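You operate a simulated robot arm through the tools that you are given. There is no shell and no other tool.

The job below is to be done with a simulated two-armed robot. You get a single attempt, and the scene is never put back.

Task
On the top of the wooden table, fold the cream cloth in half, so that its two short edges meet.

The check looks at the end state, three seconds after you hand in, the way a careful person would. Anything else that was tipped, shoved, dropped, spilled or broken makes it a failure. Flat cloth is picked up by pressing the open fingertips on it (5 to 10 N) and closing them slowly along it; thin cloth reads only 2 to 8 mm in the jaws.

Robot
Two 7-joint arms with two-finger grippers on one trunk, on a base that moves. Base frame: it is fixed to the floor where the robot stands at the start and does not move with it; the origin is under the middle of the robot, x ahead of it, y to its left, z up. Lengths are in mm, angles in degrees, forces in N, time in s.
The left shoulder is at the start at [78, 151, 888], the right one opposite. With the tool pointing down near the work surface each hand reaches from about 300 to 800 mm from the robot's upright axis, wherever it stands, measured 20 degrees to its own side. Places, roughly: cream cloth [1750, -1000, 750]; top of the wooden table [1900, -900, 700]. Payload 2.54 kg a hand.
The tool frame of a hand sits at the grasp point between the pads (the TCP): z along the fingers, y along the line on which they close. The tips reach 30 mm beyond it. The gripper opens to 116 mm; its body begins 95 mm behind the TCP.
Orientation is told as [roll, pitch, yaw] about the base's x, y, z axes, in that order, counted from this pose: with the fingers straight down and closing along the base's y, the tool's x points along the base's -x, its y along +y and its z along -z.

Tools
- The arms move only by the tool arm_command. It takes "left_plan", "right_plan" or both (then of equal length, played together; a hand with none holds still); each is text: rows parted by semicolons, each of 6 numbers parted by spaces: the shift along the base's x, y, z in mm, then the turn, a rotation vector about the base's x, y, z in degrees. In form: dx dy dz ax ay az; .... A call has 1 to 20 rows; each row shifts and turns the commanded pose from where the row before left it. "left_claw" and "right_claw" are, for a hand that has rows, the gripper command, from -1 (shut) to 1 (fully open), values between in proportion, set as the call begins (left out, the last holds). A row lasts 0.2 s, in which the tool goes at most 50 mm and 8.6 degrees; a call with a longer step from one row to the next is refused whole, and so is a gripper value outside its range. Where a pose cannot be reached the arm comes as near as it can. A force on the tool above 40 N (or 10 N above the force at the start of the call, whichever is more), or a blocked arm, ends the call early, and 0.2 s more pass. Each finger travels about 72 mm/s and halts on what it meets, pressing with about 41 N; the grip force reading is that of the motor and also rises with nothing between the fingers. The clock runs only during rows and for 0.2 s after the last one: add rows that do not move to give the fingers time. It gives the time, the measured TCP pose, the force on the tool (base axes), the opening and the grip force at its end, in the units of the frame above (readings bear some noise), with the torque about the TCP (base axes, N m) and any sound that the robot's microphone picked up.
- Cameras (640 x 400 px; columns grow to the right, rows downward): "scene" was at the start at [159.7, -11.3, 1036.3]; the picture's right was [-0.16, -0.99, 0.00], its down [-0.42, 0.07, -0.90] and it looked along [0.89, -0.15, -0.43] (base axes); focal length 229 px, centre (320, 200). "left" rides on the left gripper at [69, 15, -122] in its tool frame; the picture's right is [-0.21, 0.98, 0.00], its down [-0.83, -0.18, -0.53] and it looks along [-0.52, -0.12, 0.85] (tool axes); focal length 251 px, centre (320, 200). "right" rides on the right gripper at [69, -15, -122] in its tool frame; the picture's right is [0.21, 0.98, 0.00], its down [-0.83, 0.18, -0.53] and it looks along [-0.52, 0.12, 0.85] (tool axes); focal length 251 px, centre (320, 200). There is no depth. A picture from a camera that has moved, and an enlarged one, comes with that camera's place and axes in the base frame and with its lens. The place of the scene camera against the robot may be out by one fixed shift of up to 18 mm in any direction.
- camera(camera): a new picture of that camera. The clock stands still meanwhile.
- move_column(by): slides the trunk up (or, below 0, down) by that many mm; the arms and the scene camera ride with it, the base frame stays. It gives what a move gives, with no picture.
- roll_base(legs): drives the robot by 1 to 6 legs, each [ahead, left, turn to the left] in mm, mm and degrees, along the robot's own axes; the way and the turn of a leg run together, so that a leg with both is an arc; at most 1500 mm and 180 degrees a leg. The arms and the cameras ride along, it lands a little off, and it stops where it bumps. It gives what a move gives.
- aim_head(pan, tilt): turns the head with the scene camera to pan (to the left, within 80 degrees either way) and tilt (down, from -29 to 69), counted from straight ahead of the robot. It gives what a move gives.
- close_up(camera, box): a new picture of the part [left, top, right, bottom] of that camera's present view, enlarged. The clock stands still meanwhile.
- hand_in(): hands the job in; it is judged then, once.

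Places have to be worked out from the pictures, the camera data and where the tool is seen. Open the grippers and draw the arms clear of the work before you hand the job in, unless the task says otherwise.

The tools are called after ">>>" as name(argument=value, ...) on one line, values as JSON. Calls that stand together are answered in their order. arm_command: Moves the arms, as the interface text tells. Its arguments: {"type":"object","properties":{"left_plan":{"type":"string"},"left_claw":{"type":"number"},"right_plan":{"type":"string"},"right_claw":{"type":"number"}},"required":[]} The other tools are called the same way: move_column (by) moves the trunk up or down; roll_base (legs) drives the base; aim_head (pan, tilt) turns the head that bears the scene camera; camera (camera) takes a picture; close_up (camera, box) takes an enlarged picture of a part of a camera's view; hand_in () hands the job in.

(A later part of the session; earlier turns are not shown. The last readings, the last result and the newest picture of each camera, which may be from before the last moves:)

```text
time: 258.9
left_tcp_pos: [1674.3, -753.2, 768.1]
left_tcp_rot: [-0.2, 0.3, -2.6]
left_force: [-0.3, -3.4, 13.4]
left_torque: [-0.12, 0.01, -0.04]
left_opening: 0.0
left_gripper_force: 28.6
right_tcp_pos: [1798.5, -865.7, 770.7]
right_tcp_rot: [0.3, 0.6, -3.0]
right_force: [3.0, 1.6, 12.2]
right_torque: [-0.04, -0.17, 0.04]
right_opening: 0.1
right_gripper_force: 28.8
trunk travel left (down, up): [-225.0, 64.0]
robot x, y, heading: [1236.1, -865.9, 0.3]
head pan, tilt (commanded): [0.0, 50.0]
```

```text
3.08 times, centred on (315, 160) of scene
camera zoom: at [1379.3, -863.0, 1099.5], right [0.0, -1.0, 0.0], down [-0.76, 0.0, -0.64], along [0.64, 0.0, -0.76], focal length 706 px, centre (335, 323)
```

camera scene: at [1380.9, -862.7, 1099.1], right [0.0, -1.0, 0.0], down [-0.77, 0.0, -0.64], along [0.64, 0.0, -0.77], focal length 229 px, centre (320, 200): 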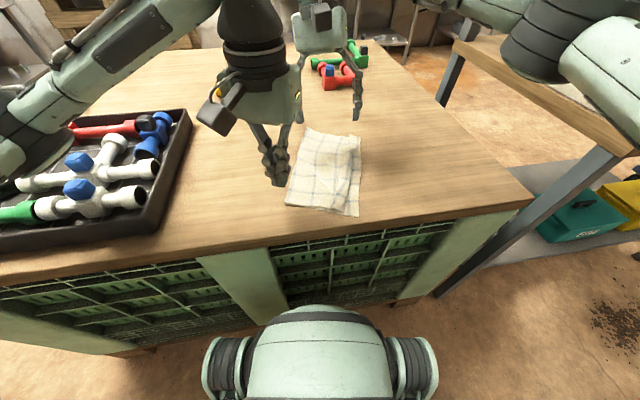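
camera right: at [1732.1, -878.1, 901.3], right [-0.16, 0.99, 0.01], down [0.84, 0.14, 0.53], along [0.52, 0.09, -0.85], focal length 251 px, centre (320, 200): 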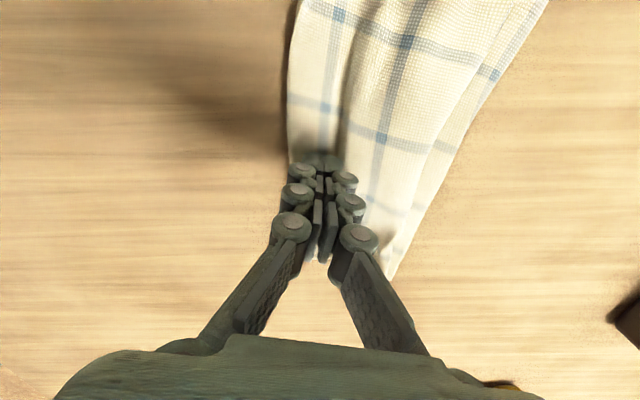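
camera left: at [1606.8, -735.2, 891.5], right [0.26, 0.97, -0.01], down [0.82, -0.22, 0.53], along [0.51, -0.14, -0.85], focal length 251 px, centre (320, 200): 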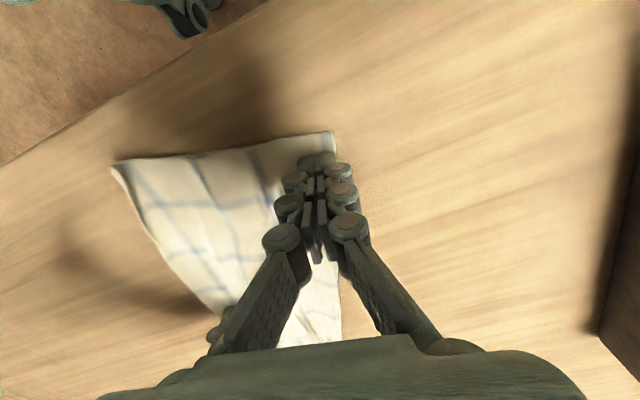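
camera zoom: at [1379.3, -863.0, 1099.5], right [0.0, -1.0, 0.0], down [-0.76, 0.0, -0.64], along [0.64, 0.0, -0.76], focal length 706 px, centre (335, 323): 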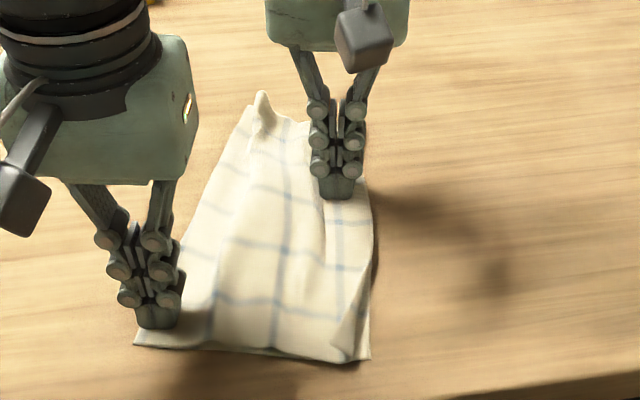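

The near part is flat now (width ≈145 of 157 mm). I'll pull 10 mm more, then lift the left and do the same at the far end of the crease, pinning with the right near the front.

>>> arm_command(left_plan="0 2.5 0 0 0 0;0 2.5 0 0 0 0;0 2.5 0 0 0 0;0 2.5 0 0 0 0;0 0 0 0 0 0")

>>> arm_command(left_plan="0 0 12 0 0 0;0 5 20 0 0 0;0 10 20 0 0 0;30 0 10 0 0 0;40 -5 0 0 0 0;40 -10 0 0 0 0;40 -15 0 0 0 0;30 -15 0 0 0 0;0 0 0 0 0 0", right_plan="0 0 12 0 0 0;-10 -5 20 0 0 0;-20 -5 20 0 0 0;-30 0 5 0 0 0;-30 0 0 0 0 0;-25 0 -5 0 0 0;0 0 -20 0 0 0;0 0 -20 0 0 0;0 0 0 0 0 0")

>>> close_up(camera="scene", box=[235, 95, 395, 225])

>>> camera(camera="left")

>>> camera(camera="right")

```text
time: 260.1
left_tcp_pos: [1673.5, -742.4, 769.2]
left_tcp_rot: [-0.3, 0.3, -2.6]
left_force: [0.0, -2.1, 7.4]
left_torque: [-0.06, 0.01, 0.02]
left_opening: 0.0
left_gripper_force: 29.7
right_tcp_pos: [1799.4, -866.2, 769.0]
right_tcp_rot: [0.4, 0.4, -3.0]
right_force: [2.1, 0.5, 15.9]
right_torque: [-0.06, -0.17, 0.0]
right_opening: 0.1
right_gripper_force: 28.5
trunk travel left (down, up): [-225.0, 64.0]
robot x, y, heading: [1232.8, -866.1, 0.5]
head pan, tilt (commanded): [0.0, 50.0]
```

```text
time: 262.1
left_tcp_pos: [1853.6, -775.2, 831.3]
left_tcp_rot: [-0.3, 0.5, -2.5]
left_force: [0.8, 1.0, 0.0]
left_torque: [0.01, 0.0, 0.04]
left_opening: 0.0
left_gripper_force: 28.8
right_tcp_pos: [1685.8, -876.4, 777.8]
right_tcp_rot: [0.2, 0.6, -2.9]
right_force: [0.6, 0.1, -0.6]
right_torque: [-0.01, -0.01, 0.01]
right_opening: 0.0
right_gripper_force: 28.9
trunk travel left (down, up): [-225.0, 64.0]
robot x, y, heading: [1236.7, -868.4, 0.2]
head pan, tilt (commanded): [0.0, 50.0]
```

```text
3.08 times, centred on (315, 160) of scene
camera zoom: at [1380.9, -862.6, 1099.1], right [0.0, -1.0, 0.0], down [-0.77, 0.0, -0.64], along [0.64, 0.0, -0.77], focal length 706 px, centre (335, 323)
```

zoom: 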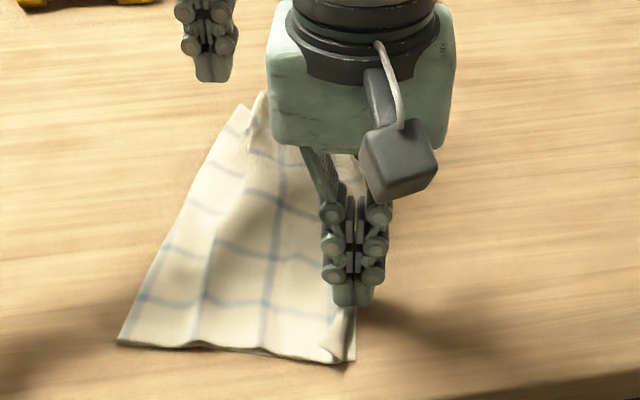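

```text
taken
camera left: at [1788.1, -758.1, 954.2], right [0.26, 0.97, -0.01], down [0.82, -0.22, 0.53], along [0.51, -0.14, -0.85], focal length 251 px, centre (320, 200)
```

left: 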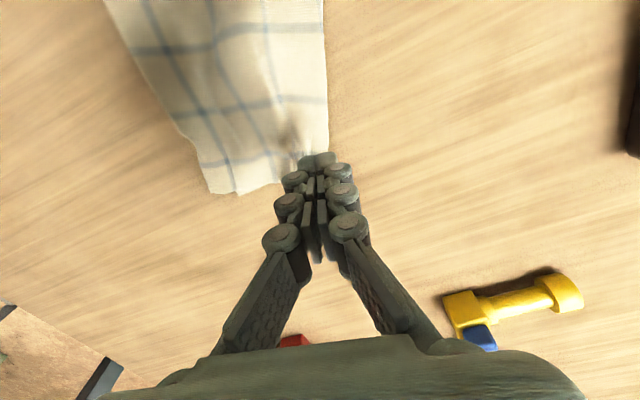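

```text
taken
camera right: at [1616.0, -888.8, 900.1], right [-0.16, 0.99, 0.01], down [0.84, 0.14, 0.53], along [0.52, 0.09, -0.85], focal length 251 px, centre (320, 200)
```

right: 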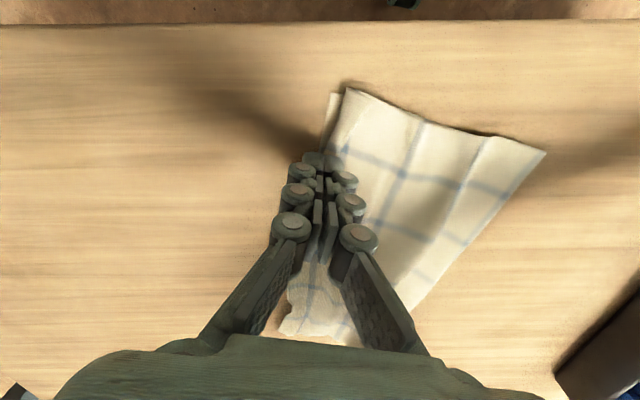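

Near part is good. At the far end the width is only ~118 mm with a pleat. I'll shift the right pin fully onto the cloth at (1686,-858), and press the left just inside the far crease at (1862,-788).

>>> arm_command(left_plan="4 -6 -15 0 0 0;4 -6 -15 0 0 0;0 0 -15 0 0 0;0 0 -8 0 0 0;0 0 -5 0 0 0;0 0 0 0 0 0", right_plan="0 9 5 0 0 0;0 9 0 0 0 0;0 0 -5 0 0 0;0 0 -4 0 0 0;0 0 -3 0 0 0;0 0 0 0 0 0")

>>> arm_command(left_plan="0 0 -2 0 0 0;0 0 0 0 0 0", right_plan="0 0 -2 0 0 0;0 0 0 0 0 0")

>>> close_up(camera="left", box=[160, 50, 440, 230])

```text
time: 263.5
left_tcp_pos: [1862.8, -785.2, 772.0]
left_tcp_rot: [-0.3, 0.5, -2.5]
left_force: [-0.7, -0.6, 0.1]
left_torque: [-0.02, 0.02, 0.0]
left_opening: 0.0
left_gripper_force: 28.8
right_tcp_pos: [1685.1, -858.3, 770.8]
right_tcp_rot: [0.3, 0.5, -2.9]
right_force: [0.5, -0.3, 0.3]
right_torque: [0.0, -0.03, 0.01]
right_opening: 0.2
right_gripper_force: 28.4
trunk travel left (down, up): [-225.0, 64.0]
robot x, y, heading: [1234.2, -866.2, 0.1]
head pan, tilt (commanded): [0.0, 50.0]
```

```text
time: 264.1
left_tcp_pos: [1862.8, -785.3, 770.3]
left_tcp_rot: [-0.3, 0.4, -2.6]
left_force: [0.2, 0.1, -0.3]
left_torque: [-0.03, 0.01, 0.0]
left_opening: 0.0
left_gripper_force: 28.4
right_tcp_pos: [1683.9, -857.4, 769.0]
right_tcp_rot: [0.4, 0.7, -3.0]
right_force: [0.5, 0.3, 3.1]
right_torque: [-0.01, 0.02, 0.02]
right_opening: 0.0
right_gripper_force: 28.5
trunk travel left (down, up): [-225.0, 64.0]
robot x, y, heading: [1234.1, -865.1, -0.2]
head pan, tilt (commanded): [0.0, 50.0]
```

```text
2.22 times, centred on (300, 140) of left
camera zoom: at [1796.1, -767.3, 892.9], right [0.26, 0.97, -0.01], down [0.82, -0.22, 0.53], along [0.51, -0.14, -0.85], focal length 559 px, centre (364, 333)
```

zoom: 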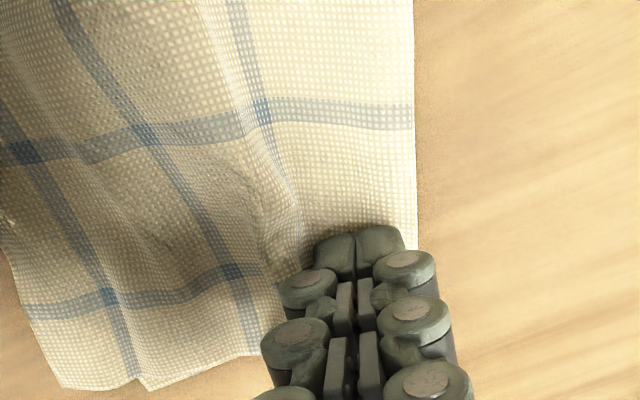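

Well placed. I'll press both and pull the far crease left.

>>> arm_command(left_plan="0 0 -1.5 0 0 0;0 0 0 0 0 0", right_plan="0 0 -1 0 0 0;0 0 0 0 0 0")

>>> arm_command(left_plan="0 0 -1 0 0 0;0 0 0 0 0 0", right_plan="0 0 -0.3 0 0 0;0 0 0 0 0 0")

>>> arm_command(left_plan="0 3 0 0 0 0;0 3 0 0 0 0;0 3 0 0 0 0;0 3 0 0 0 0;0 3 0 0 0 0;0 3 0 0 0 0;0 3 0 0 0 0;0 0 0 0 0 0")

>>> camera(camera="left")

>>> close_up(camera="scene", box=[235, 95, 395, 225])

```text
time: 264.7
left_tcp_pos: [1862.9, -786.1, 768.4]
left_tcp_rot: [-0.2, 0.4, -2.7]
left_force: [-0.2, -0.5, 2.5]
left_torque: [0.0, 0.02, 0.01]
left_opening: 0.3
left_gripper_force: 28.4
right_tcp_pos: [1686.2, -857.2, 769.5]
right_tcp_rot: [0.3, 0.6, -3.0]
right_force: [0.1, 0.2, 8.4]
right_torque: [-0.07, 0.04, 0.0]
right_opening: 0.0
right_gripper_force: 28.4
trunk travel left (down, up): [-225.0, 64.0]
robot x, y, heading: [1237.1, -865.9, 0.0]
head pan, tilt (commanded): [0.0, 50.0]
```

```text
time: 265.3
left_tcp_pos: [1862.0, -785.3, 768.3]
left_tcp_rot: [-0.3, 0.3, -2.6]
left_force: [1.5, 0.3, 7.3]
left_torque: [0.05, -0.09, -0.01]
left_opening: 0.1
left_gripper_force: 28.6
right_tcp_pos: [1685.5, -857.8, 769.9]
right_tcp_rot: [0.3, 0.6, -3.1]
right_force: [1.3, 1.2, 7.6]
right_torque: [-0.03, 0.05, -0.01]
right_opening: 0.0
right_gripper_force: 28.2
trunk travel left (down, up): [-225.0, 64.0]
robot x, y, heading: [1233.0, -863.8, 0.2]
head pan, tilt (commanded): [0.0, 50.0]
```

```text
time: 267.1
left_tcp_pos: [1862.6, -764.7, 770.0]
left_tcp_rot: [-0.4, 0.3, -2.6]
left_force: [0.7, -3.4, 17.2]
left_torque: [-0.07, -0.09, 0.01]
left_opening: 0.1
left_gripper_force: 28.5
right_tcp_pos: [1684.9, -858.5, 770.0]
right_tcp_rot: [0.3, 0.5, -3.0]
right_force: [0.5, 0.1, 2.2]
right_torque: [0.01, 0.04, 0.0]
right_opening: 0.2
right_gripper_force: 28.7
trunk travel left (down, up): [-225.0, 64.0]
robot x, y, heading: [1231.0, -868.5, 0.1]
head pan, tilt (commanded): [0.0, 50.0]
```

```text
taken
camera left: at [1794.7, -746.2, 891.4], right [0.26, 0.97, -0.01], down [0.82, -0.22, 0.53], along [0.51, -0.14, -0.85], focal length 251 px, centre (320, 200)
```

left: 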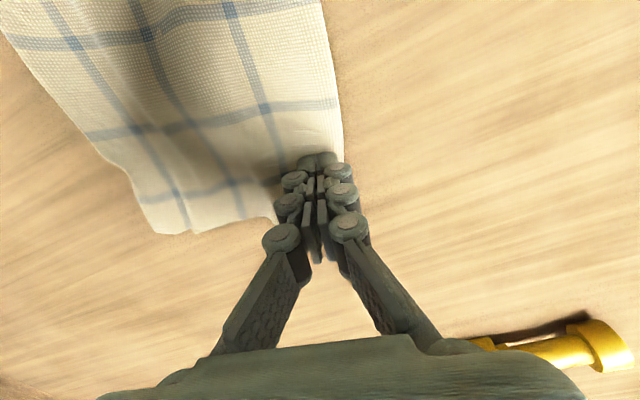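

```text
3.08 times, centred on (315, 160) of scene
camera zoom: at [1379.5, -863.1, 1099.5], right [0.0, -1.0, 0.0], down [-0.76, 0.0, -0.64], along [0.64, 0.0, -0.76], focal length 706 px, centre (335, 323)
```

zoom: 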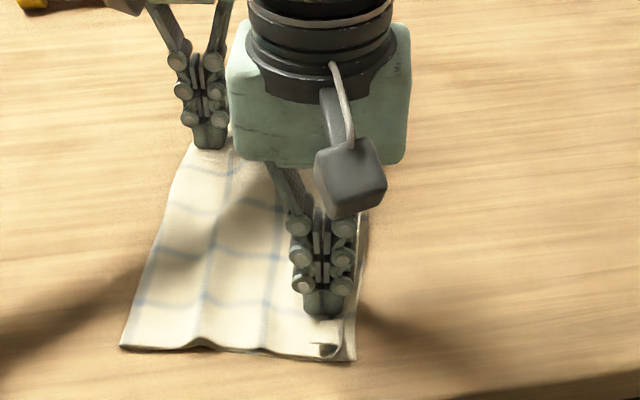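

Far side is now ≈152 mm wide — nearly flat everywhere. I'll lift both hands clear and inspect the result from several cameras.

>>> arm_command(left_plan="0 0 10 0 0 0;0 5 25 0 0 0;0 25 30 0 0 0;0 30 20 0 0 0;0 30 0 0 0 0;0 0 0 0 0 0", right_plan="0 0 10 0 0 0;0 -5 25 0 0 0;0 -25 30 0 0 0;0 -35 20 0 0 0;0 -35 0 0 0 0;0 0 0 0 0 0")

>>> close_up(camera="scene", box=[235, 95, 395, 225])

>>> camera(camera="left")

>>> camera(camera="right")

```text
time: 268.5
left_tcp_pos: [1861.7, -673.8, 850.8]
left_tcp_rot: [-0.3, 0.4, -2.6]
left_force: [-0.1, 0.4, 0.3]
left_torque: [-0.01, -0.01, -0.03]
left_opening: 0.0
left_gripper_force: 28.9
right_tcp_pos: [1681.8, -959.3, 852.5]
right_tcp_rot: [0.3, 0.6, -3.0]
right_force: [-0.4, -0.5, -1.0]
right_torque: [0.01, 0.01, -0.01]
right_opening: 0.1
right_gripper_force: 28.7
trunk travel left (down, up): [-225.0, 64.0]
robot x, y, heading: [1235.5, -866.1, 0.4]
head pan, tilt (commanded): [0.0, 50.0]
```

```text
3.08 times, centred on (315, 160) of scene
camera zoom: at [1380.9, -862.6, 1099.1], right [0.0, -1.0, 0.0], down [-0.77, 0.0, -0.64], along [0.64, 0.0, -0.77], focal length 706 px, centre (335, 323)
```

zoom: 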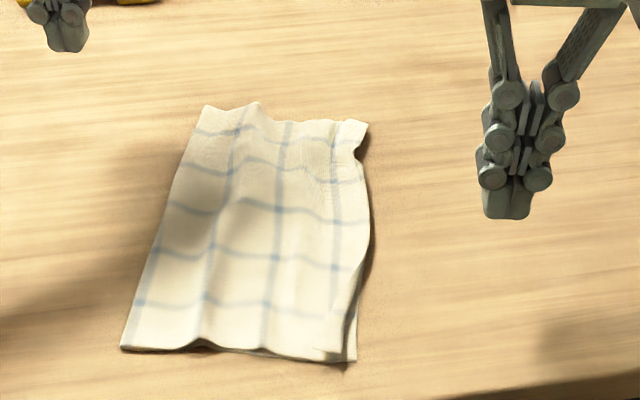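

```text
taken
camera left: at [1794.7, -655.7, 974.0], right [0.26, 0.97, -0.01], down [0.82, -0.22, 0.53], along [0.51, -0.14, -0.85], focal length 251 px, centre (320, 200)
```

left: 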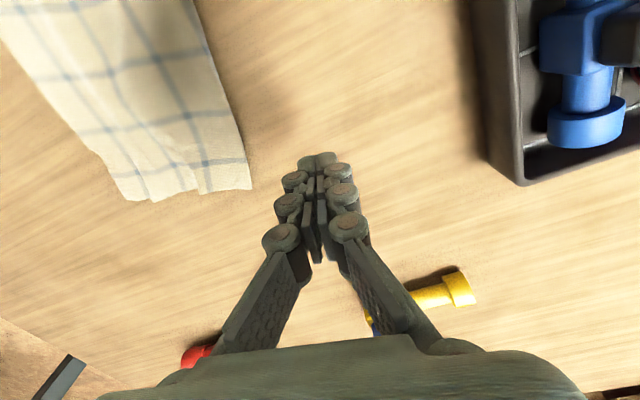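

```text
taken
camera right: at [1614.2, -971.3, 974.6], right [-0.16, 0.99, 0.01], down [0.84, 0.14, 0.53], along [0.52, 0.09, -0.85], focal length 251 px, centre (320, 200)
```

right: 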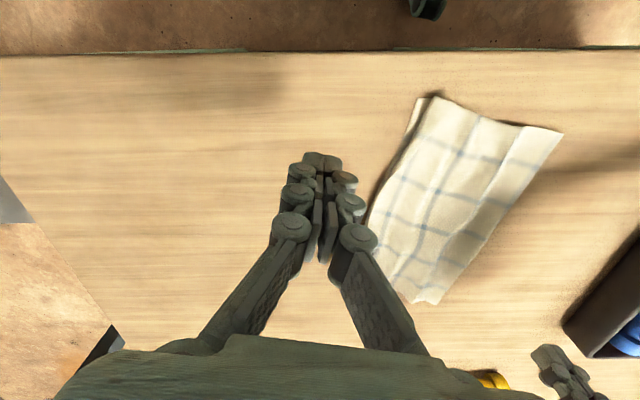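

It now looks like a cloth folded in half. I'll zoom in on the right edge to check how well the two short edges meet and for any remaining folds.

>>> close_up(camera="right", box=[350, 80, 580, 310])

>>> close_up(camera="scene", box=[305, 120, 375, 220])

>>> close_up(camera="left", box=[0, 0, 280, 210])

```text
1.74 times, centred on (465, 195) of right
camera zoom: at [1614.2, -971.3, 974.6], right [-0.16, 0.99, 0.01], down [0.84, 0.14, 0.53], along [0.52, 0.09, -0.85], focal length 437 px, centre (68, 209)
```

zoom: 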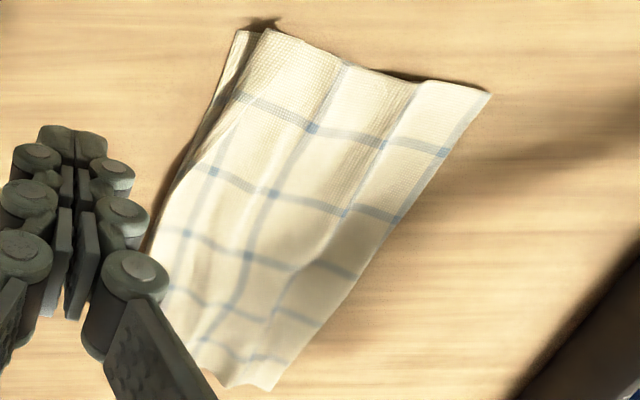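

```text
4.00 times, centred on (340, 170) of scene
camera zoom: at [1380.9, -862.6, 1099.1], right [0.0, -1.0, 0.0], down [-0.77, 0.0, -0.64], along [0.64, 0.0, -0.77], focal length 917 px, centre (240, 320)
```

zoom: 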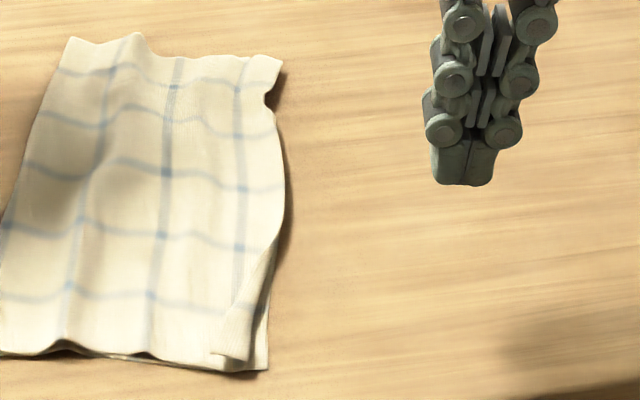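

```text
1.90 times, centred on (140, 105) of left
camera zoom: at [1794.7, -655.7, 974.0], right [0.26, 0.97, -0.01], down [0.82, -0.22, 0.53], along [0.51, -0.14, -0.85], focal length 479 px, centre (663, 381)
```

zoom: 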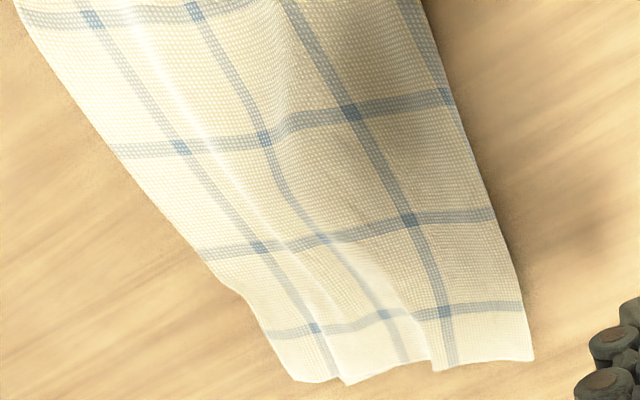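

Very close. I'll zoom further on the near-right corner, where I see a faint diagonal line.

>>> close_up(camera="scene", box=[330, 170, 380, 220])

>>> close_up(camera="right", box=[380, 80, 480, 180])

>>> close_up(camera="scene", box=[330, 115, 380, 165])

```text
8.00 times, centred on (355, 195) of scene
camera zoom: at [1380.9, -862.6, 1099.1], right [0.0, -1.0, 0.0], down [-0.77, 0.0, -0.64], along [0.64, 0.0, -0.77], focal length 1834 px, centre (40, 240)
```

zoom: 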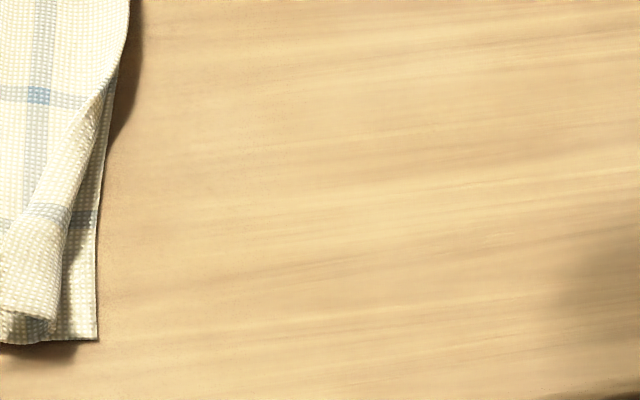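

```text
4.00 times, centred on (430, 130) of right
camera zoom: at [1614.2, -971.3, 974.6], right [-0.16, 0.99, 0.01], down [0.84, 0.14, 0.53], along [0.52, 0.09, -0.85], focal length 1006 px, centre (-120, 480)
```

zoom: 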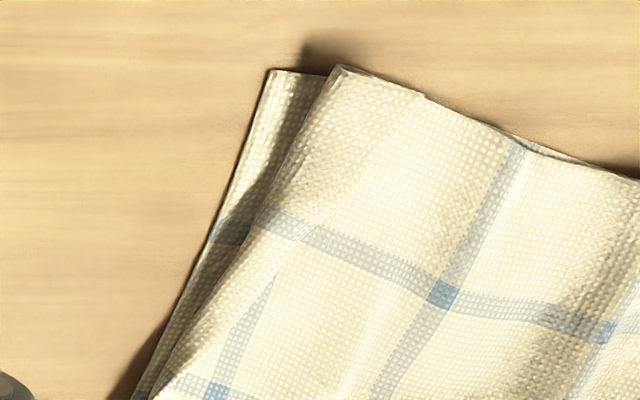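

```text
8.00 times, centred on (355, 140) of scene
camera zoom: at [1380.9, -862.6, 1099.1], right [0.0, -1.0, 0.0], down [-0.77, 0.0, -0.64], along [0.64, 0.0, -0.77], focal length 1834 px, centre (40, 680)
```

zoom: 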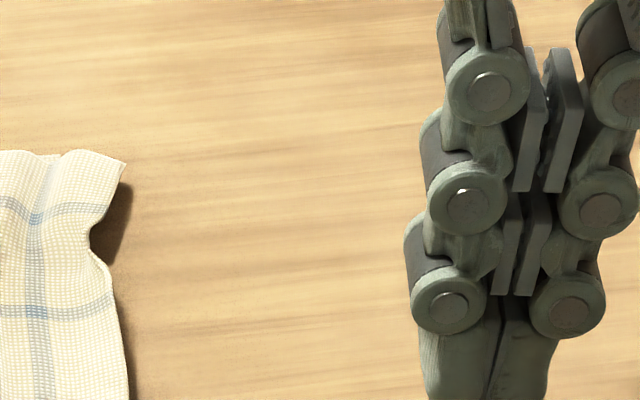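

There's one flaw: the top layer's near-right corner is folded back as a small dog-ear (~20 mm at the near edge, tapering away over ~100 mm). I'll repeat the lift trick locally: pinch both layers with the left hand at the near end ~60 mm inside the right edge, lift so the dog-ear drops open, and lay it back down moving left.

>>> arm_command(left_plan="-25 -15 0 0 0 0;-30 -20 0 0 0 0;-30 -25 0 0 0 0;-35 -30 0 0 0 0;-35 -30 -10 0 0 0;-38 -23 -20 0 0 0;0 0 -15 0 0 0;0 0 -10 0 0 0;0 0 0 0 0 0", right_plan="0 -10 10 0 0 0;-5 -15 0 0 0 0;-10 -15 0 0 0 0;-10 -15 0 0 0 0;-10 -10 0 0 0 0;0 0 0 0 0 0;0 0 0 0 0 0;0 0 0 0 0 0;0 0 0 0 0 0", left_claw=-0.38)

>>> camera(camera="left")

```text
time: 270.5
left_tcp_pos: [1667.0, -820.0, 798.7]
left_tcp_rot: [-0.3, 0.5, -2.6]
left_force: [-1.2, -0.3, 0.9]
left_torque: [0.04, -0.01, 0.01]
left_opening: 36.0
left_gripper_force: 0.2
right_tcp_pos: [1650.7, -1023.7, 863.7]
right_tcp_rot: [0.2, 0.6, -3.0]
right_force: [0.2, 0.2, -0.3]
right_torque: [0.0, -0.03, 0.0]
right_opening: 0.2
right_gripper_force: 28.4
trunk travel left (down, up): [-225.0, 64.0]
robot x, y, heading: [1238.1, -870.9, 0.5]
head pan, tilt (commanded): [0.0, 50.0]
```

```text
taken
camera left: at [1601.0, -801.0, 921.5], right [0.26, 0.97, -0.01], down [0.82, -0.22, 0.53], along [0.51, -0.14, -0.85], focal length 251 px, centre (320, 200)
```

left: 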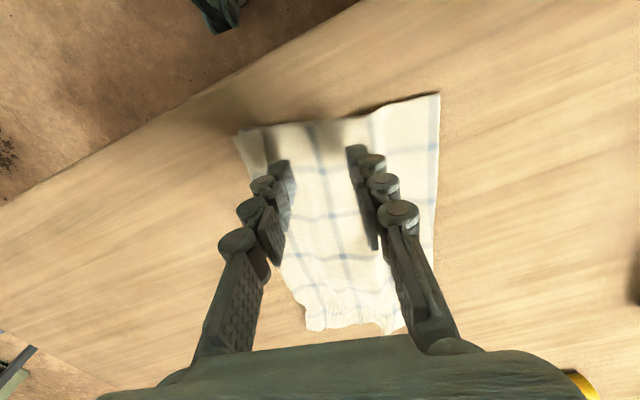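

Positioned well. I'll lower to contact and gather.

>>> arm_command(left_plan="0 0 -10 0 0 0;0 0 -10 0 0 0;0 0 -5 0 0 0;0 0 0 0 0 0")

>>> arm_command(left_plan="0 0 -2 0 0 0;0 0 0 0 0 0")

>>> arm_command(left_plan="0 0 -1.2 0 0 0;0 0 0 0 0 0")

```text
time: 271.5
left_tcp_pos: [1668.9, -819.2, 771.8]
left_tcp_rot: [-0.3, 0.5, -2.6]
left_force: [0.0, 0.4, 0.5]
left_torque: [-0.03, 0.0, 0.01]
left_opening: 35.7
left_gripper_force: 0.0
right_tcp_pos: [1651.7, -1024.2, 863.6]
right_tcp_rot: [0.2, 0.7, -3.0]
right_force: [0.8, -0.3, 0.7]
right_torque: [0.0, 0.02, 0.02]
right_opening: 0.1
right_gripper_force: 28.3
trunk travel left (down, up): [-225.0, 64.0]
robot x, y, heading: [1237.5, -868.1, 0.4]
head pan, tilt (commanded): [0.0, 50.0]
```

```text
time: 272.1
left_tcp_pos: [1668.3, -818.6, 771.5]
left_tcp_rot: [-0.3, 0.4, -2.6]
left_force: [-1.4, -0.1, 9.3]
left_torque: [0.12, 0.05, 0.0]
left_opening: 36.4
left_gripper_force: 0.7
right_tcp_pos: [1649.3, -1023.3, 863.1]
right_tcp_rot: [0.3, 0.6, -3.0]
right_force: [0.8, 0.2, -0.1]
right_torque: [0.0, -0.02, 0.01]
right_opening: 0.2
right_gripper_force: 28.8
trunk travel left (down, up): [-225.0, 64.0]
robot x, y, heading: [1235.6, -865.7, 0.2]
head pan, tilt (commanded): [0.0, 50.0]
```

```text
time: 272.7
left_tcp_pos: [1669.6, -817.9, 771.4]
left_tcp_rot: [-0.2, 0.4, -2.4]
left_force: [-1.8, 0.3, 20.8]
left_torque: [0.01, 0.1, -0.01]
left_opening: 36.2
left_gripper_force: 3.9
right_tcp_pos: [1649.3, -1023.6, 863.4]
right_tcp_rot: [0.3, 0.7, -3.0]
right_force: [0.3, 0.6, 0.6]
right_torque: [-0.05, -0.02, 0.04]
right_opening: 0.0
right_gripper_force: 28.9
trunk travel left (down, up): [-225.0, 64.0]
robot x, y, heading: [1235.0, -864.8, 0.1]
head pan, tilt (commanded): [0.0, 50.0]
```

20 N is too much; I'll back off 1 mm and close in steps.

>>> arm_command(left_plan="0 0 1 0 0 0;0 0 0 0 0 0", left_claw=-0.5)

>>> arm_command(left_plan="0 0 0 0 0 0;0 0 0 0 0 0", left_claw=-0.62)

>>> arm_command(left_plan="0 0 -0.3 0 0 0;0 0 0 0 0 0", left_claw=-0.74)

>>> arm_command(left_plan="0 0 -0.3 0 0 0;0 0 0 0 0 0", left_claw=-0.86)

>>> arm_command(left_plan="0 0 0 0 0 0;0 0 0 0 0 0;0 0 0 0 0 0", left_claw=-1)

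>>> close_up(camera="left", box=[180, 60, 460, 240])

```text
time: 273.3
left_tcp_pos: [1669.2, -816.9, 771.6]
left_tcp_rot: [-0.3, 0.3, -2.6]
left_force: [1.5, 0.7, 17.3]
left_torque: [-0.05, 0.0, -0.01]
left_opening: 29.0
left_gripper_force: 3.3
right_tcp_pos: [1649.2, -1024.4, 864.4]
right_tcp_rot: [0.3, 0.6, -3.0]
right_force: [0.7, 0.4, 1.0]
right_torque: [-0.01, -0.02, 0.03]
right_opening: 0.1
right_gripper_force: 28.6
trunk travel left (down, up): [-225.0, 64.0]
robot x, y, heading: [1235.9, -867.5, 0.4]
head pan, tilt (commanded): [0.0, 50.0]
```

```text
time: 273.9
left_tcp_pos: [1668.4, -817.0, 770.0]
left_tcp_rot: [-0.3, 0.4, -2.6]
left_force: [-0.2, 1.9, 16.6]
left_torque: [0.07, 0.0, -0.01]
left_opening: 21.8
left_gripper_force: 0.1
right_tcp_pos: [1649.2, -1025.2, 864.3]
right_tcp_rot: [0.2, 0.6, -3.1]
right_force: [-0.4, -0.4, 0.8]
right_torque: [0.0, 0.0, 0.01]
right_opening: 0.0
right_gripper_force: 28.8
trunk travel left (down, up): [-225.0, 64.0]
robot x, y, heading: [1235.4, -865.4, 0.2]
head pan, tilt (commanded): [0.0, 50.0]
```

```text
time: 274.5
left_tcp_pos: [1668.9, -816.4, 770.3]
left_tcp_rot: [-0.2, 0.4, -2.5]
left_force: [-0.4, 1.0, 19.0]
left_torque: [0.1, 0.04, 0.02]
left_opening: 13.9
left_gripper_force: 0.1
right_tcp_pos: [1649.8, -1023.8, 865.3]
right_tcp_rot: [0.2, 0.6, -2.9]
right_force: [0.1, -0.5, 0.2]
right_torque: [0.01, -0.03, 0.02]
right_opening: 0.0
right_gripper_force: 28.6
trunk travel left (down, up): [-225.0, 64.0]
robot x, y, heading: [1235.1, -864.3, 0.3]
head pan, tilt (commanded): [0.0, 50.0]
```

```text
time: 275.1
left_tcp_pos: [1668.6, -817.6, 770.5]
left_tcp_rot: [-0.3, 0.4, -2.4]
left_force: [1.2, 2.1, 14.5]
left_torque: [0.11, 0.02, 0.0]
left_opening: 6.8
left_gripper_force: 0.1
right_tcp_pos: [1649.3, -1024.1, 863.7]
right_tcp_rot: [0.2, 0.6, -3.0]
right_force: [0.2, -0.5, 0.3]
right_torque: [-0.01, 0.0, 0.02]
right_opening: 0.1
right_gripper_force: 28.5
trunk travel left (down, up): [-225.0, 64.0]
robot x, y, heading: [1236.1, -867.2, 0.0]
head pan, tilt (commanded): [0.0, 50.0]
```

```text
time: 275.9
left_tcp_pos: [1667.8, -817.9, 769.5]
left_tcp_rot: [-0.3, 0.4, -2.7]
left_force: [-1.1, -0.5, 20.1]
left_torque: [-0.1, -0.08, 0.0]
left_opening: 1.2
left_gripper_force: 30.0
right_tcp_pos: [1650.7, -1024.9, 863.2]
right_tcp_rot: [0.4, 0.6, -3.1]
right_force: [0.1, -0.4, -1.1]
right_torque: [-0.01, 0.03, 0.01]
right_opening: 0.2
right_gripper_force: 28.1
trunk travel left (down, up): [-225.0, 64.0]
robot x, y, heading: [1234.6, -865.7, -0.0]
head pan, tilt (commanded): [0.0, 50.0]
```

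```text
2.22 times, centred on (320, 150) of left
camera zoom: at [1601.5, -798.8, 892.6], right [0.26, 0.97, -0.01], down [0.82, -0.22, 0.53], along [0.51, -0.14, -0.85], focal length 559 px, centre (320, 311)
```

zoom: 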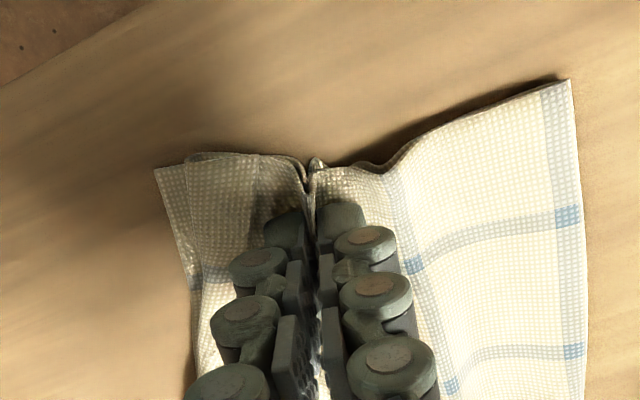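

A ridge is in the jaws. I'll lift 60 mm slowly and look at the hanging right part.

>>> arm_command(left_plan="0 0 6 0 0 0;0 0 6 0 0 0;0 0 6 0 0 0;0 0 6 0 0 0;0 0 6 0 0 0;0 0 6 0 0 0;0 0 6 0 0 0;0 0 6 0 0 0;0 0 6 0 0 0;0 0 6 0 0 0;0 0 0 0 0 0;0 0 0 0 0 0")

>>> close_up(camera="left", box=[180, 60, 460, 240])

>>> close_up(camera="scene", box=[245, 105, 395, 225])

```text
time: 278.5
left_tcp_pos: [1669.9, -816.1, 830.1]
left_tcp_rot: [-0.3, 0.6, -2.6]
left_force: [-1.4, -2.9, -2.2]
left_torque: [0.02, 0.03, 0.04]
left_opening: 1.7
left_gripper_force: 27.6
right_tcp_pos: [1650.4, -1023.6, 863.8]
right_tcp_rot: [0.3, 0.6, -3.0]
right_force: [0.0, -0.4, -0.5]
right_torque: [0.04, 0.03, -0.03]
right_opening: 0.1
right_gripper_force: 28.7
trunk travel left (down, up): [-225.0, 64.0]
robot x, y, heading: [1234.3, -863.6, 0.1]
head pan, tilt (commanded): [0.0, 50.0]
```

```text
2.22 times, centred on (320, 150) of left
camera zoom: at [1604.0, -797.5, 953.4], right [0.26, 0.97, -0.01], down [0.82, -0.22, 0.53], along [0.51, -0.14, -0.85], focal length 559 px, centre (320, 311)
```

zoom: 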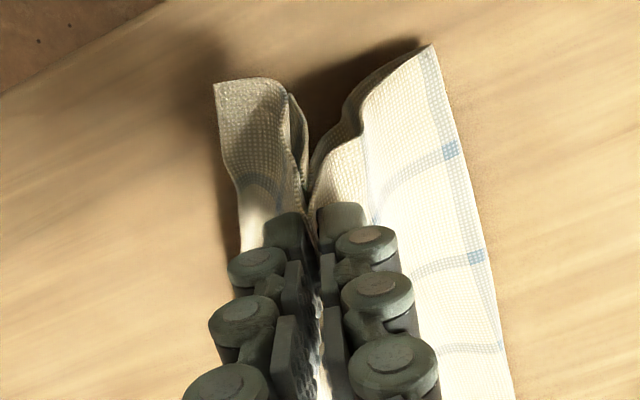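

```text
3.33 times, centred on (320, 165) of scene
camera zoom: at [1380.9, -862.6, 1099.1], right [0.0, -1.0, 0.0], down [-0.77, 0.0, -0.64], along [0.64, 0.0, -0.77], focal length 764 px, centre (320, 317)
```

zoom: 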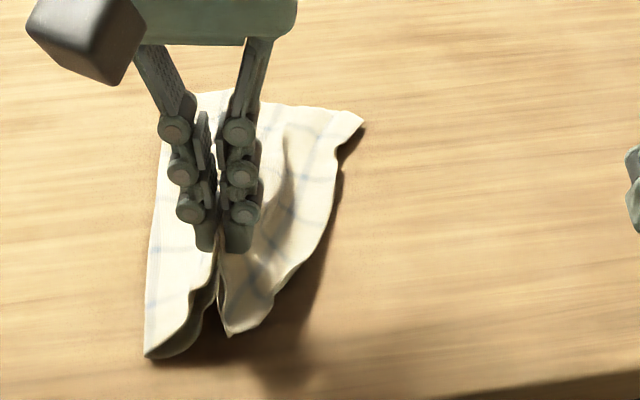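

The dog-ear has dropped open — the outer corner flares to the right. I'll lower until the ends touch and then move left so they trail out flat.

>>> arm_command(left_plan="0 0 -5 0 0 0;0 0 -5 0 0 0;0 0 -5 0 0 0;0 0 -5 0 0 0;0 5 0 0 0 0;0 5 0 0 0 0;0 5 0 0 0 0;0 5 0 0 0 0;0 5 0 0 0 0;0 5 0 0 0 0;0 5 0 0 0 0;0 0 0 0 0 0")

>>> close_up(camera="left", box=[180, 60, 460, 240])

>>> close_up(camera="scene", box=[245, 105, 395, 225])

```text
time: 281.1
left_tcp_pos: [1668.7, -783.1, 808.8]
left_tcp_rot: [-0.2, 0.5, -2.6]
left_force: [-0.3, 0.8, 0.5]
left_torque: [0.04, -0.02, -0.01]
left_opening: 4.2
left_gripper_force: 31.0
right_tcp_pos: [1649.9, -1023.4, 863.9]
right_tcp_rot: [0.3, 0.6, -3.1]
right_force: [0.2, -0.1, -0.9]
right_torque: [0.01, -0.02, 0.03]
right_opening: 0.1
right_gripper_force: 29.0
trunk travel left (down, up): [-225.0, 64.0]
robot x, y, heading: [1237.0, -861.2, 0.3]
head pan, tilt (commanded): [0.0, 50.0]
```

```text
2.22 times, centred on (320, 150) of left
camera zoom: at [1602.1, -764.5, 932.5], right [0.26, 0.97, -0.01], down [0.82, -0.22, 0.53], along [0.51, -0.14, -0.85], focal length 559 px, centre (320, 311)
```

zoom: 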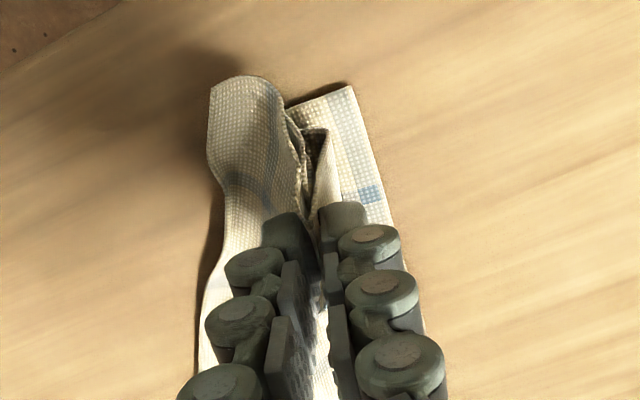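

```text
3.33 times, centred on (320, 165) of scene
camera zoom: at [1380.9, -862.6, 1099.1], right [0.0, -1.0, 0.0], down [-0.77, 0.0, -0.64], along [0.64, 0.0, -0.77], focal length 764 px, centre (320, 317)
```

zoom: 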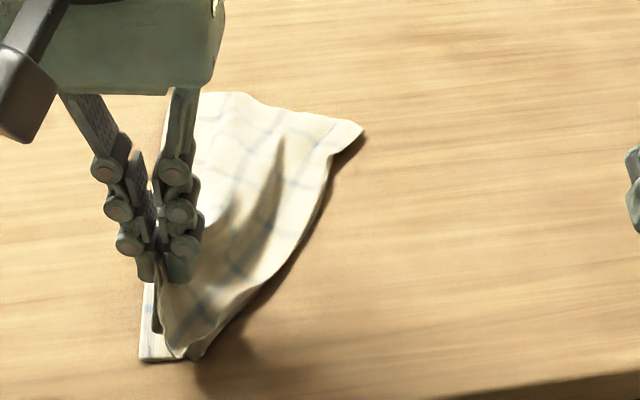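

The right end trails correctly; the crease side bunches, which I'll smooth afterwards. I'll continue lowering while moving a bit further left.

>>> arm_command(left_plan="0 4 -3 0 0 0;0 4 -3 0 0 0;0 4 -3 0 0 0;0 4 -3 0 0 0;0 3 -3 0 0 0;0 2 -3 0 0 0;0 0 -3 0 0 0;0 0 0 0 0 0")

>>> close_up(camera="left", box=[140, 60, 460, 240])

>>> close_up(camera="scene", box=[245, 105, 395, 225])

```text
time: 282.9
left_tcp_pos: [1669.6, -762.1, 788.3]
left_tcp_rot: [-0.3, 0.4, -2.6]
left_force: [0.3, 0.1, 0.0]
left_torque: [0.0, -0.02, 0.01]
left_opening: 4.1
left_gripper_force: 31.0
right_tcp_pos: [1649.4, -1023.4, 863.9]
right_tcp_rot: [0.3, 0.6, -3.0]
right_force: [0.2, 0.1, -0.5]
right_torque: [0.0, 0.02, 0.0]
right_opening: 0.1
right_gripper_force: 28.1
trunk travel left (down, up): [-225.0, 64.0]
robot x, y, heading: [1237.1, -865.9, 0.4]
head pan, tilt (commanded): [0.0, 50.0]
```

```text
2.00 times, centred on (300, 150) of left
camera zoom: at [1602.4, -743.2, 911.5], right [0.26, 0.97, -0.01], down [0.82, -0.22, 0.53], along [0.51, -0.14, -0.85], focal length 503 px, centre (360, 300)
```

zoom: 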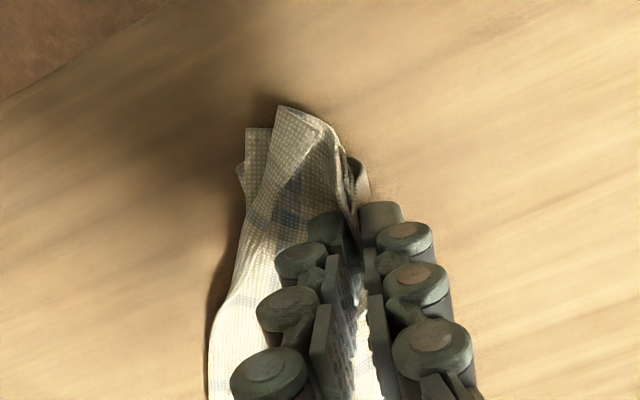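

```text
3.33 times, centred on (320, 165) of scene
camera zoom: at [1380.8, -862.6, 1099.1], right [0.0, -1.0, 0.0], down [-0.77, 0.0, -0.64], along [0.64, 0.0, -0.77], focal length 764 px, centre (320, 317)
```

zoom: 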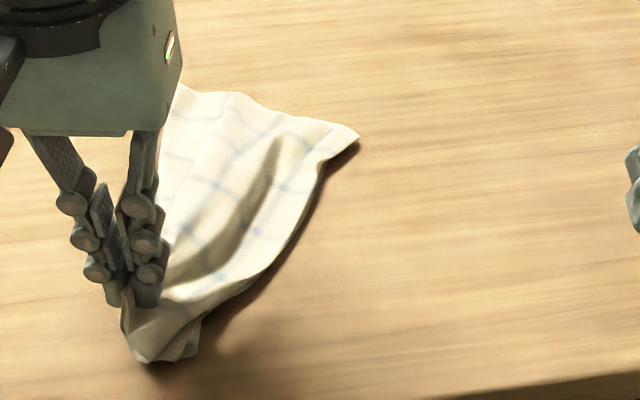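

I overshot to the left, running over the crease. I'll lift the near end high again so that both sides hang free, and look.

>>> arm_command(left_plan="0 -2 8 0 0 0;0 -3 8 0 0 0;0 -4 8 0 0 0;0 -4 8 0 0 0;0 -5 8 0 0 0;0 -5 8 0 0 0;0 -5 8 0 0 0;0 -5 8 0 0 0;0 -5 8 0 0 0;0 0 0 0 0 0;0 0 0 0 0 0")

>>> close_up(camera="left", box=[140, 40, 460, 240])

>>> close_up(camera="scene", box=[245, 105, 395, 225])

```text
time: 285.3
left_tcp_pos: [1669.1, -799.5, 857.8]
left_tcp_rot: [-0.3, 0.5, -2.7]
left_force: [0.0, -1.0, -1.1]
left_torque: [-0.04, 0.0, 0.01]
left_opening: 4.4
left_gripper_force: 37.6
right_tcp_pos: [1650.0, -1023.6, 863.1]
right_tcp_rot: [0.3, 0.6, -3.0]
right_force: [0.5, 0.1, 0.5]
right_torque: [-0.01, 0.01, -0.01]
right_opening: 0.1
right_gripper_force: 28.5
trunk travel left (down, up): [-225.0, 64.0]
robot x, y, heading: [1235.4, -867.8, 0.3]
head pan, tilt (commanded): [0.0, 50.0]
```

```text
2.00 times, centred on (300, 140) of left
camera zoom: at [1602.7, -781.1, 982.1], right [0.26, 0.97, -0.01], down [0.82, -0.22, 0.53], along [0.51, -0.14, -0.85], focal length 503 px, centre (360, 320)
```

zoom: 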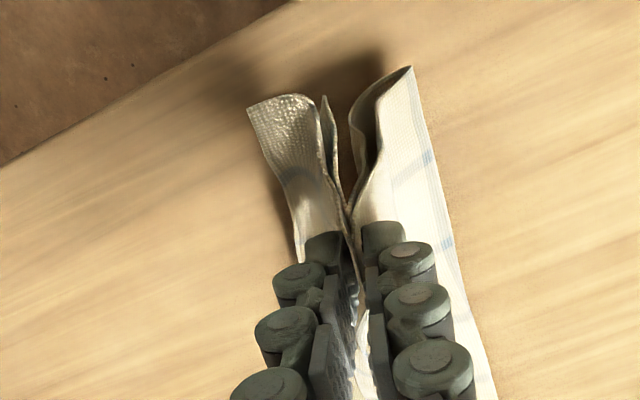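

```text
3.33 times, centred on (320, 165) of scene
camera zoom: at [1380.9, -862.6, 1099.1], right [0.0, -1.0, 0.0], down [-0.77, 0.0, -0.64], along [0.64, 0.0, -0.77], focal length 764 px, centre (320, 317)
```

zoom: 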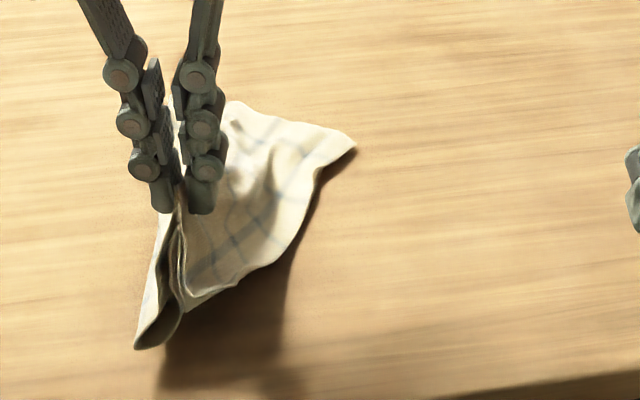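

Both sides hang in a clean V again (crease loop left, flared ends right). This time I'll lower straight down without running over the crease, and straighten the right side afterwards by pulling it right.

>>> arm_command(left_plan="0 -3 -6 0 0 0;0 -3 -6 0 0 0;0 -3 -6 0 0 0;0 -3 -6 0 0 0;0 -2 -6 0 0 0;0 0 -6 0 0 0;0 0 -6 0 0 0;0 0 -6 0 0 0;0 0 0 0 0 0")

>>> close_up(camera="left", box=[140, 40, 460, 240])

>>> close_up(camera="scene", box=[245, 105, 395, 225])

```text
time: 287.3
left_tcp_pos: [1669.4, -812.5, 812.1]
left_tcp_rot: [-0.3, 0.5, -2.6]
left_force: [-0.2, -0.5, 5.2]
left_torque: [-0.01, 0.02, 0.04]
left_opening: 1.2
left_gripper_force: 27.8
right_tcp_pos: [1651.3, -1023.4, 862.8]
right_tcp_rot: [0.4, 0.6, -2.9]
right_force: [-0.3, -0.3, 0.7]
right_torque: [0.0, 0.01, 0.0]
right_opening: 0.1
right_gripper_force: 29.0
trunk travel left (down, up): [-225.0, 64.0]
robot x, y, heading: [1232.9, -866.8, 0.2]
head pan, tilt (commanded): [0.0, 50.0]
```

```text
2.00 times, centred on (300, 140) of left
camera zoom: at [1602.3, -794.7, 935.1], right [0.26, 0.97, -0.01], down [0.82, -0.22, 0.53], along [0.51, -0.14, -0.85], focal length 503 px, centre (360, 320)
```

zoom: 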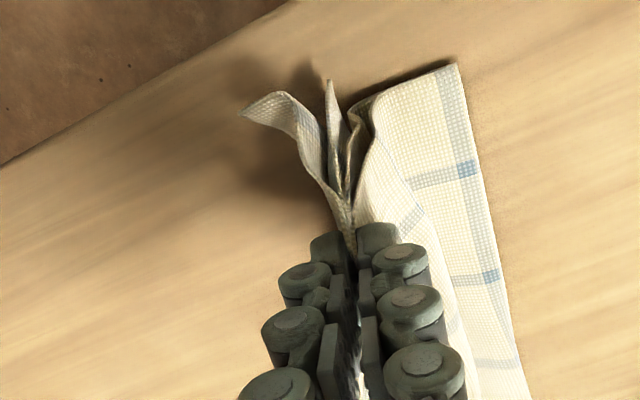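

```text
3.33 times, centred on (320, 165) of scene
camera zoom: at [1380.9, -862.6, 1099.1], right [0.0, -1.0, 0.0], down [-0.77, 0.0, -0.64], along [0.64, 0.0, -0.77], focal length 764 px, centre (320, 317)
```

zoom: 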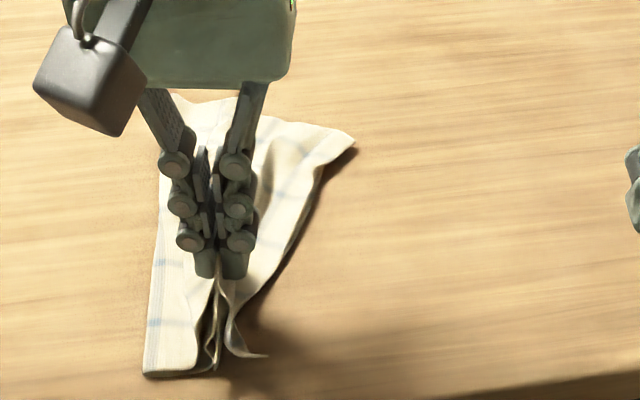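

The crease side is down properly on the left. The inner (bottom) layer hangs vertically, so I'll move just ~14 mm left while lowering, to make it trail right under the top layer.

>>> arm_command(left_plan="0 3.5 -2 0 0 0;0 3.5 -2 0 0 0;0 3.5 -2 0 0 0;0 3.5 -2 0 0 0;0 0 0 0 0 0")

>>> close_up(camera="left", box=[140, 40, 460, 240])

>>> close_up(camera="scene", box=[275, 155, 355, 225])

```text
time: 288.5
left_tcp_pos: [1668.9, -798.0, 805.2]
left_tcp_rot: [-0.3, 0.4, -2.6]
left_force: [0.2, 0.6, -0.7]
left_torque: [-0.03, 0.03, 0.01]
left_opening: 4.3
left_gripper_force: 32.0
right_tcp_pos: [1649.7, -1024.1, 863.5]
right_tcp_rot: [0.3, 0.6, -3.0]
right_force: [-0.6, 0.5, 0.6]
right_torque: [-0.02, 0.01, -0.05]
right_opening: 0.0
right_gripper_force: 29.5
trunk travel left (down, up): [-225.0, 64.0]
robot x, y, heading: [1232.0, -862.3, 0.4]
head pan, tilt (commanded): [0.0, 50.0]
```

```text
2.00 times, centred on (300, 140) of left
camera zoom: at [1602.1, -780.0, 927.4], right [0.26, 0.97, -0.01], down [0.82, -0.22, 0.53], along [0.51, -0.14, -0.85], focal length 503 px, centre (360, 320)
```

zoom: 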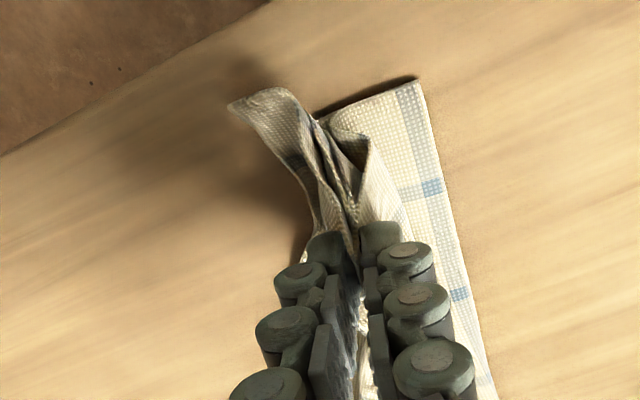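

```text
5.71 times, centred on (315, 190) of scene
camera zoom: at [1380.9, -862.6, 1099.1], right [0.0, -1.0, 0.0], down [-0.77, 0.0, -0.64], along [0.64, 0.0, -0.77], focal length 1310 px, centre (349, 257)
```

zoom: 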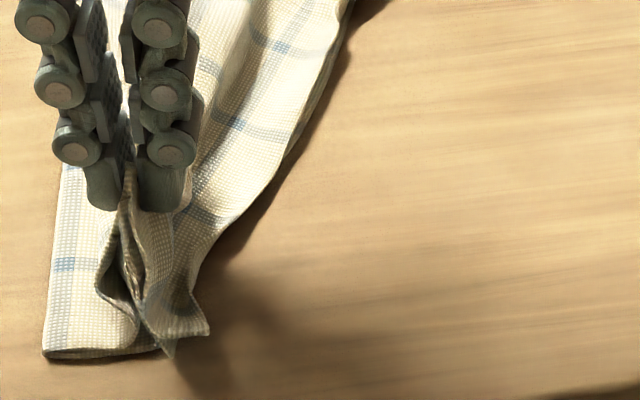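

I'll keep lowering in small steps with slight left motion, watching that both ends stay to the right.

>>> arm_command(left_plan="0 2 -3 0 0 0;0 2 -3 0 0 0;0 2 -3 0 0 0;0 2 -3 0 0 0;0 0 0 0 0 0")

>>> close_up(camera="left", box=[140, 40, 460, 240])

>>> close_up(camera="scene", box=[275, 155, 355, 225])

```text
time: 289.7
left_tcp_pos: [1668.3, -790.0, 793.5]
left_tcp_rot: [-0.2, 0.5, -2.5]
left_force: [0.9, 1.2, 3.6]
left_torque: [-0.11, 0.0, 0.03]
left_opening: 1.6
left_gripper_force: 32.2
right_tcp_pos: [1650.5, -1024.4, 863.4]
right_tcp_rot: [0.3, 0.6, -3.0]
right_force: [0.2, -0.5, -1.2]
right_torque: [-0.03, 0.05, 0.01]
right_opening: 0.0
right_gripper_force: 29.0
trunk travel left (down, up): [-225.0, 64.0]
robot x, y, heading: [1233.9, -866.4, 0.4]
head pan, tilt (commanded): [0.0, 50.0]
```

```text
2.00 times, centred on (300, 140) of left
camera zoom: at [1602.2, -772.0, 915.8], right [0.26, 0.97, -0.01], down [0.82, -0.22, 0.53], along [0.51, -0.14, -0.85], focal length 503 px, centre (360, 320)
```

zoom: 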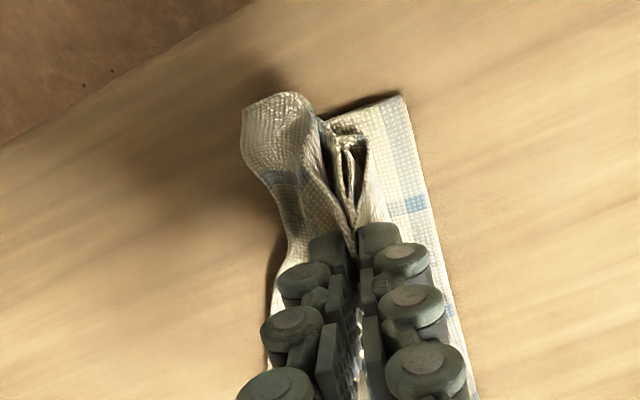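

```text
5.71 times, centred on (315, 190) of scene
camera zoom: at [1380.9, -862.6, 1099.1], right [0.0, -1.0, 0.0], down [-0.77, 0.0, -0.64], along [0.64, 0.0, -0.77], focal length 1310 px, centre (349, 257)
```

zoom: 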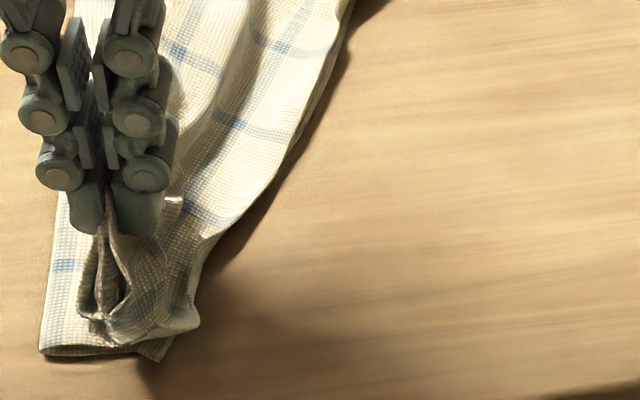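

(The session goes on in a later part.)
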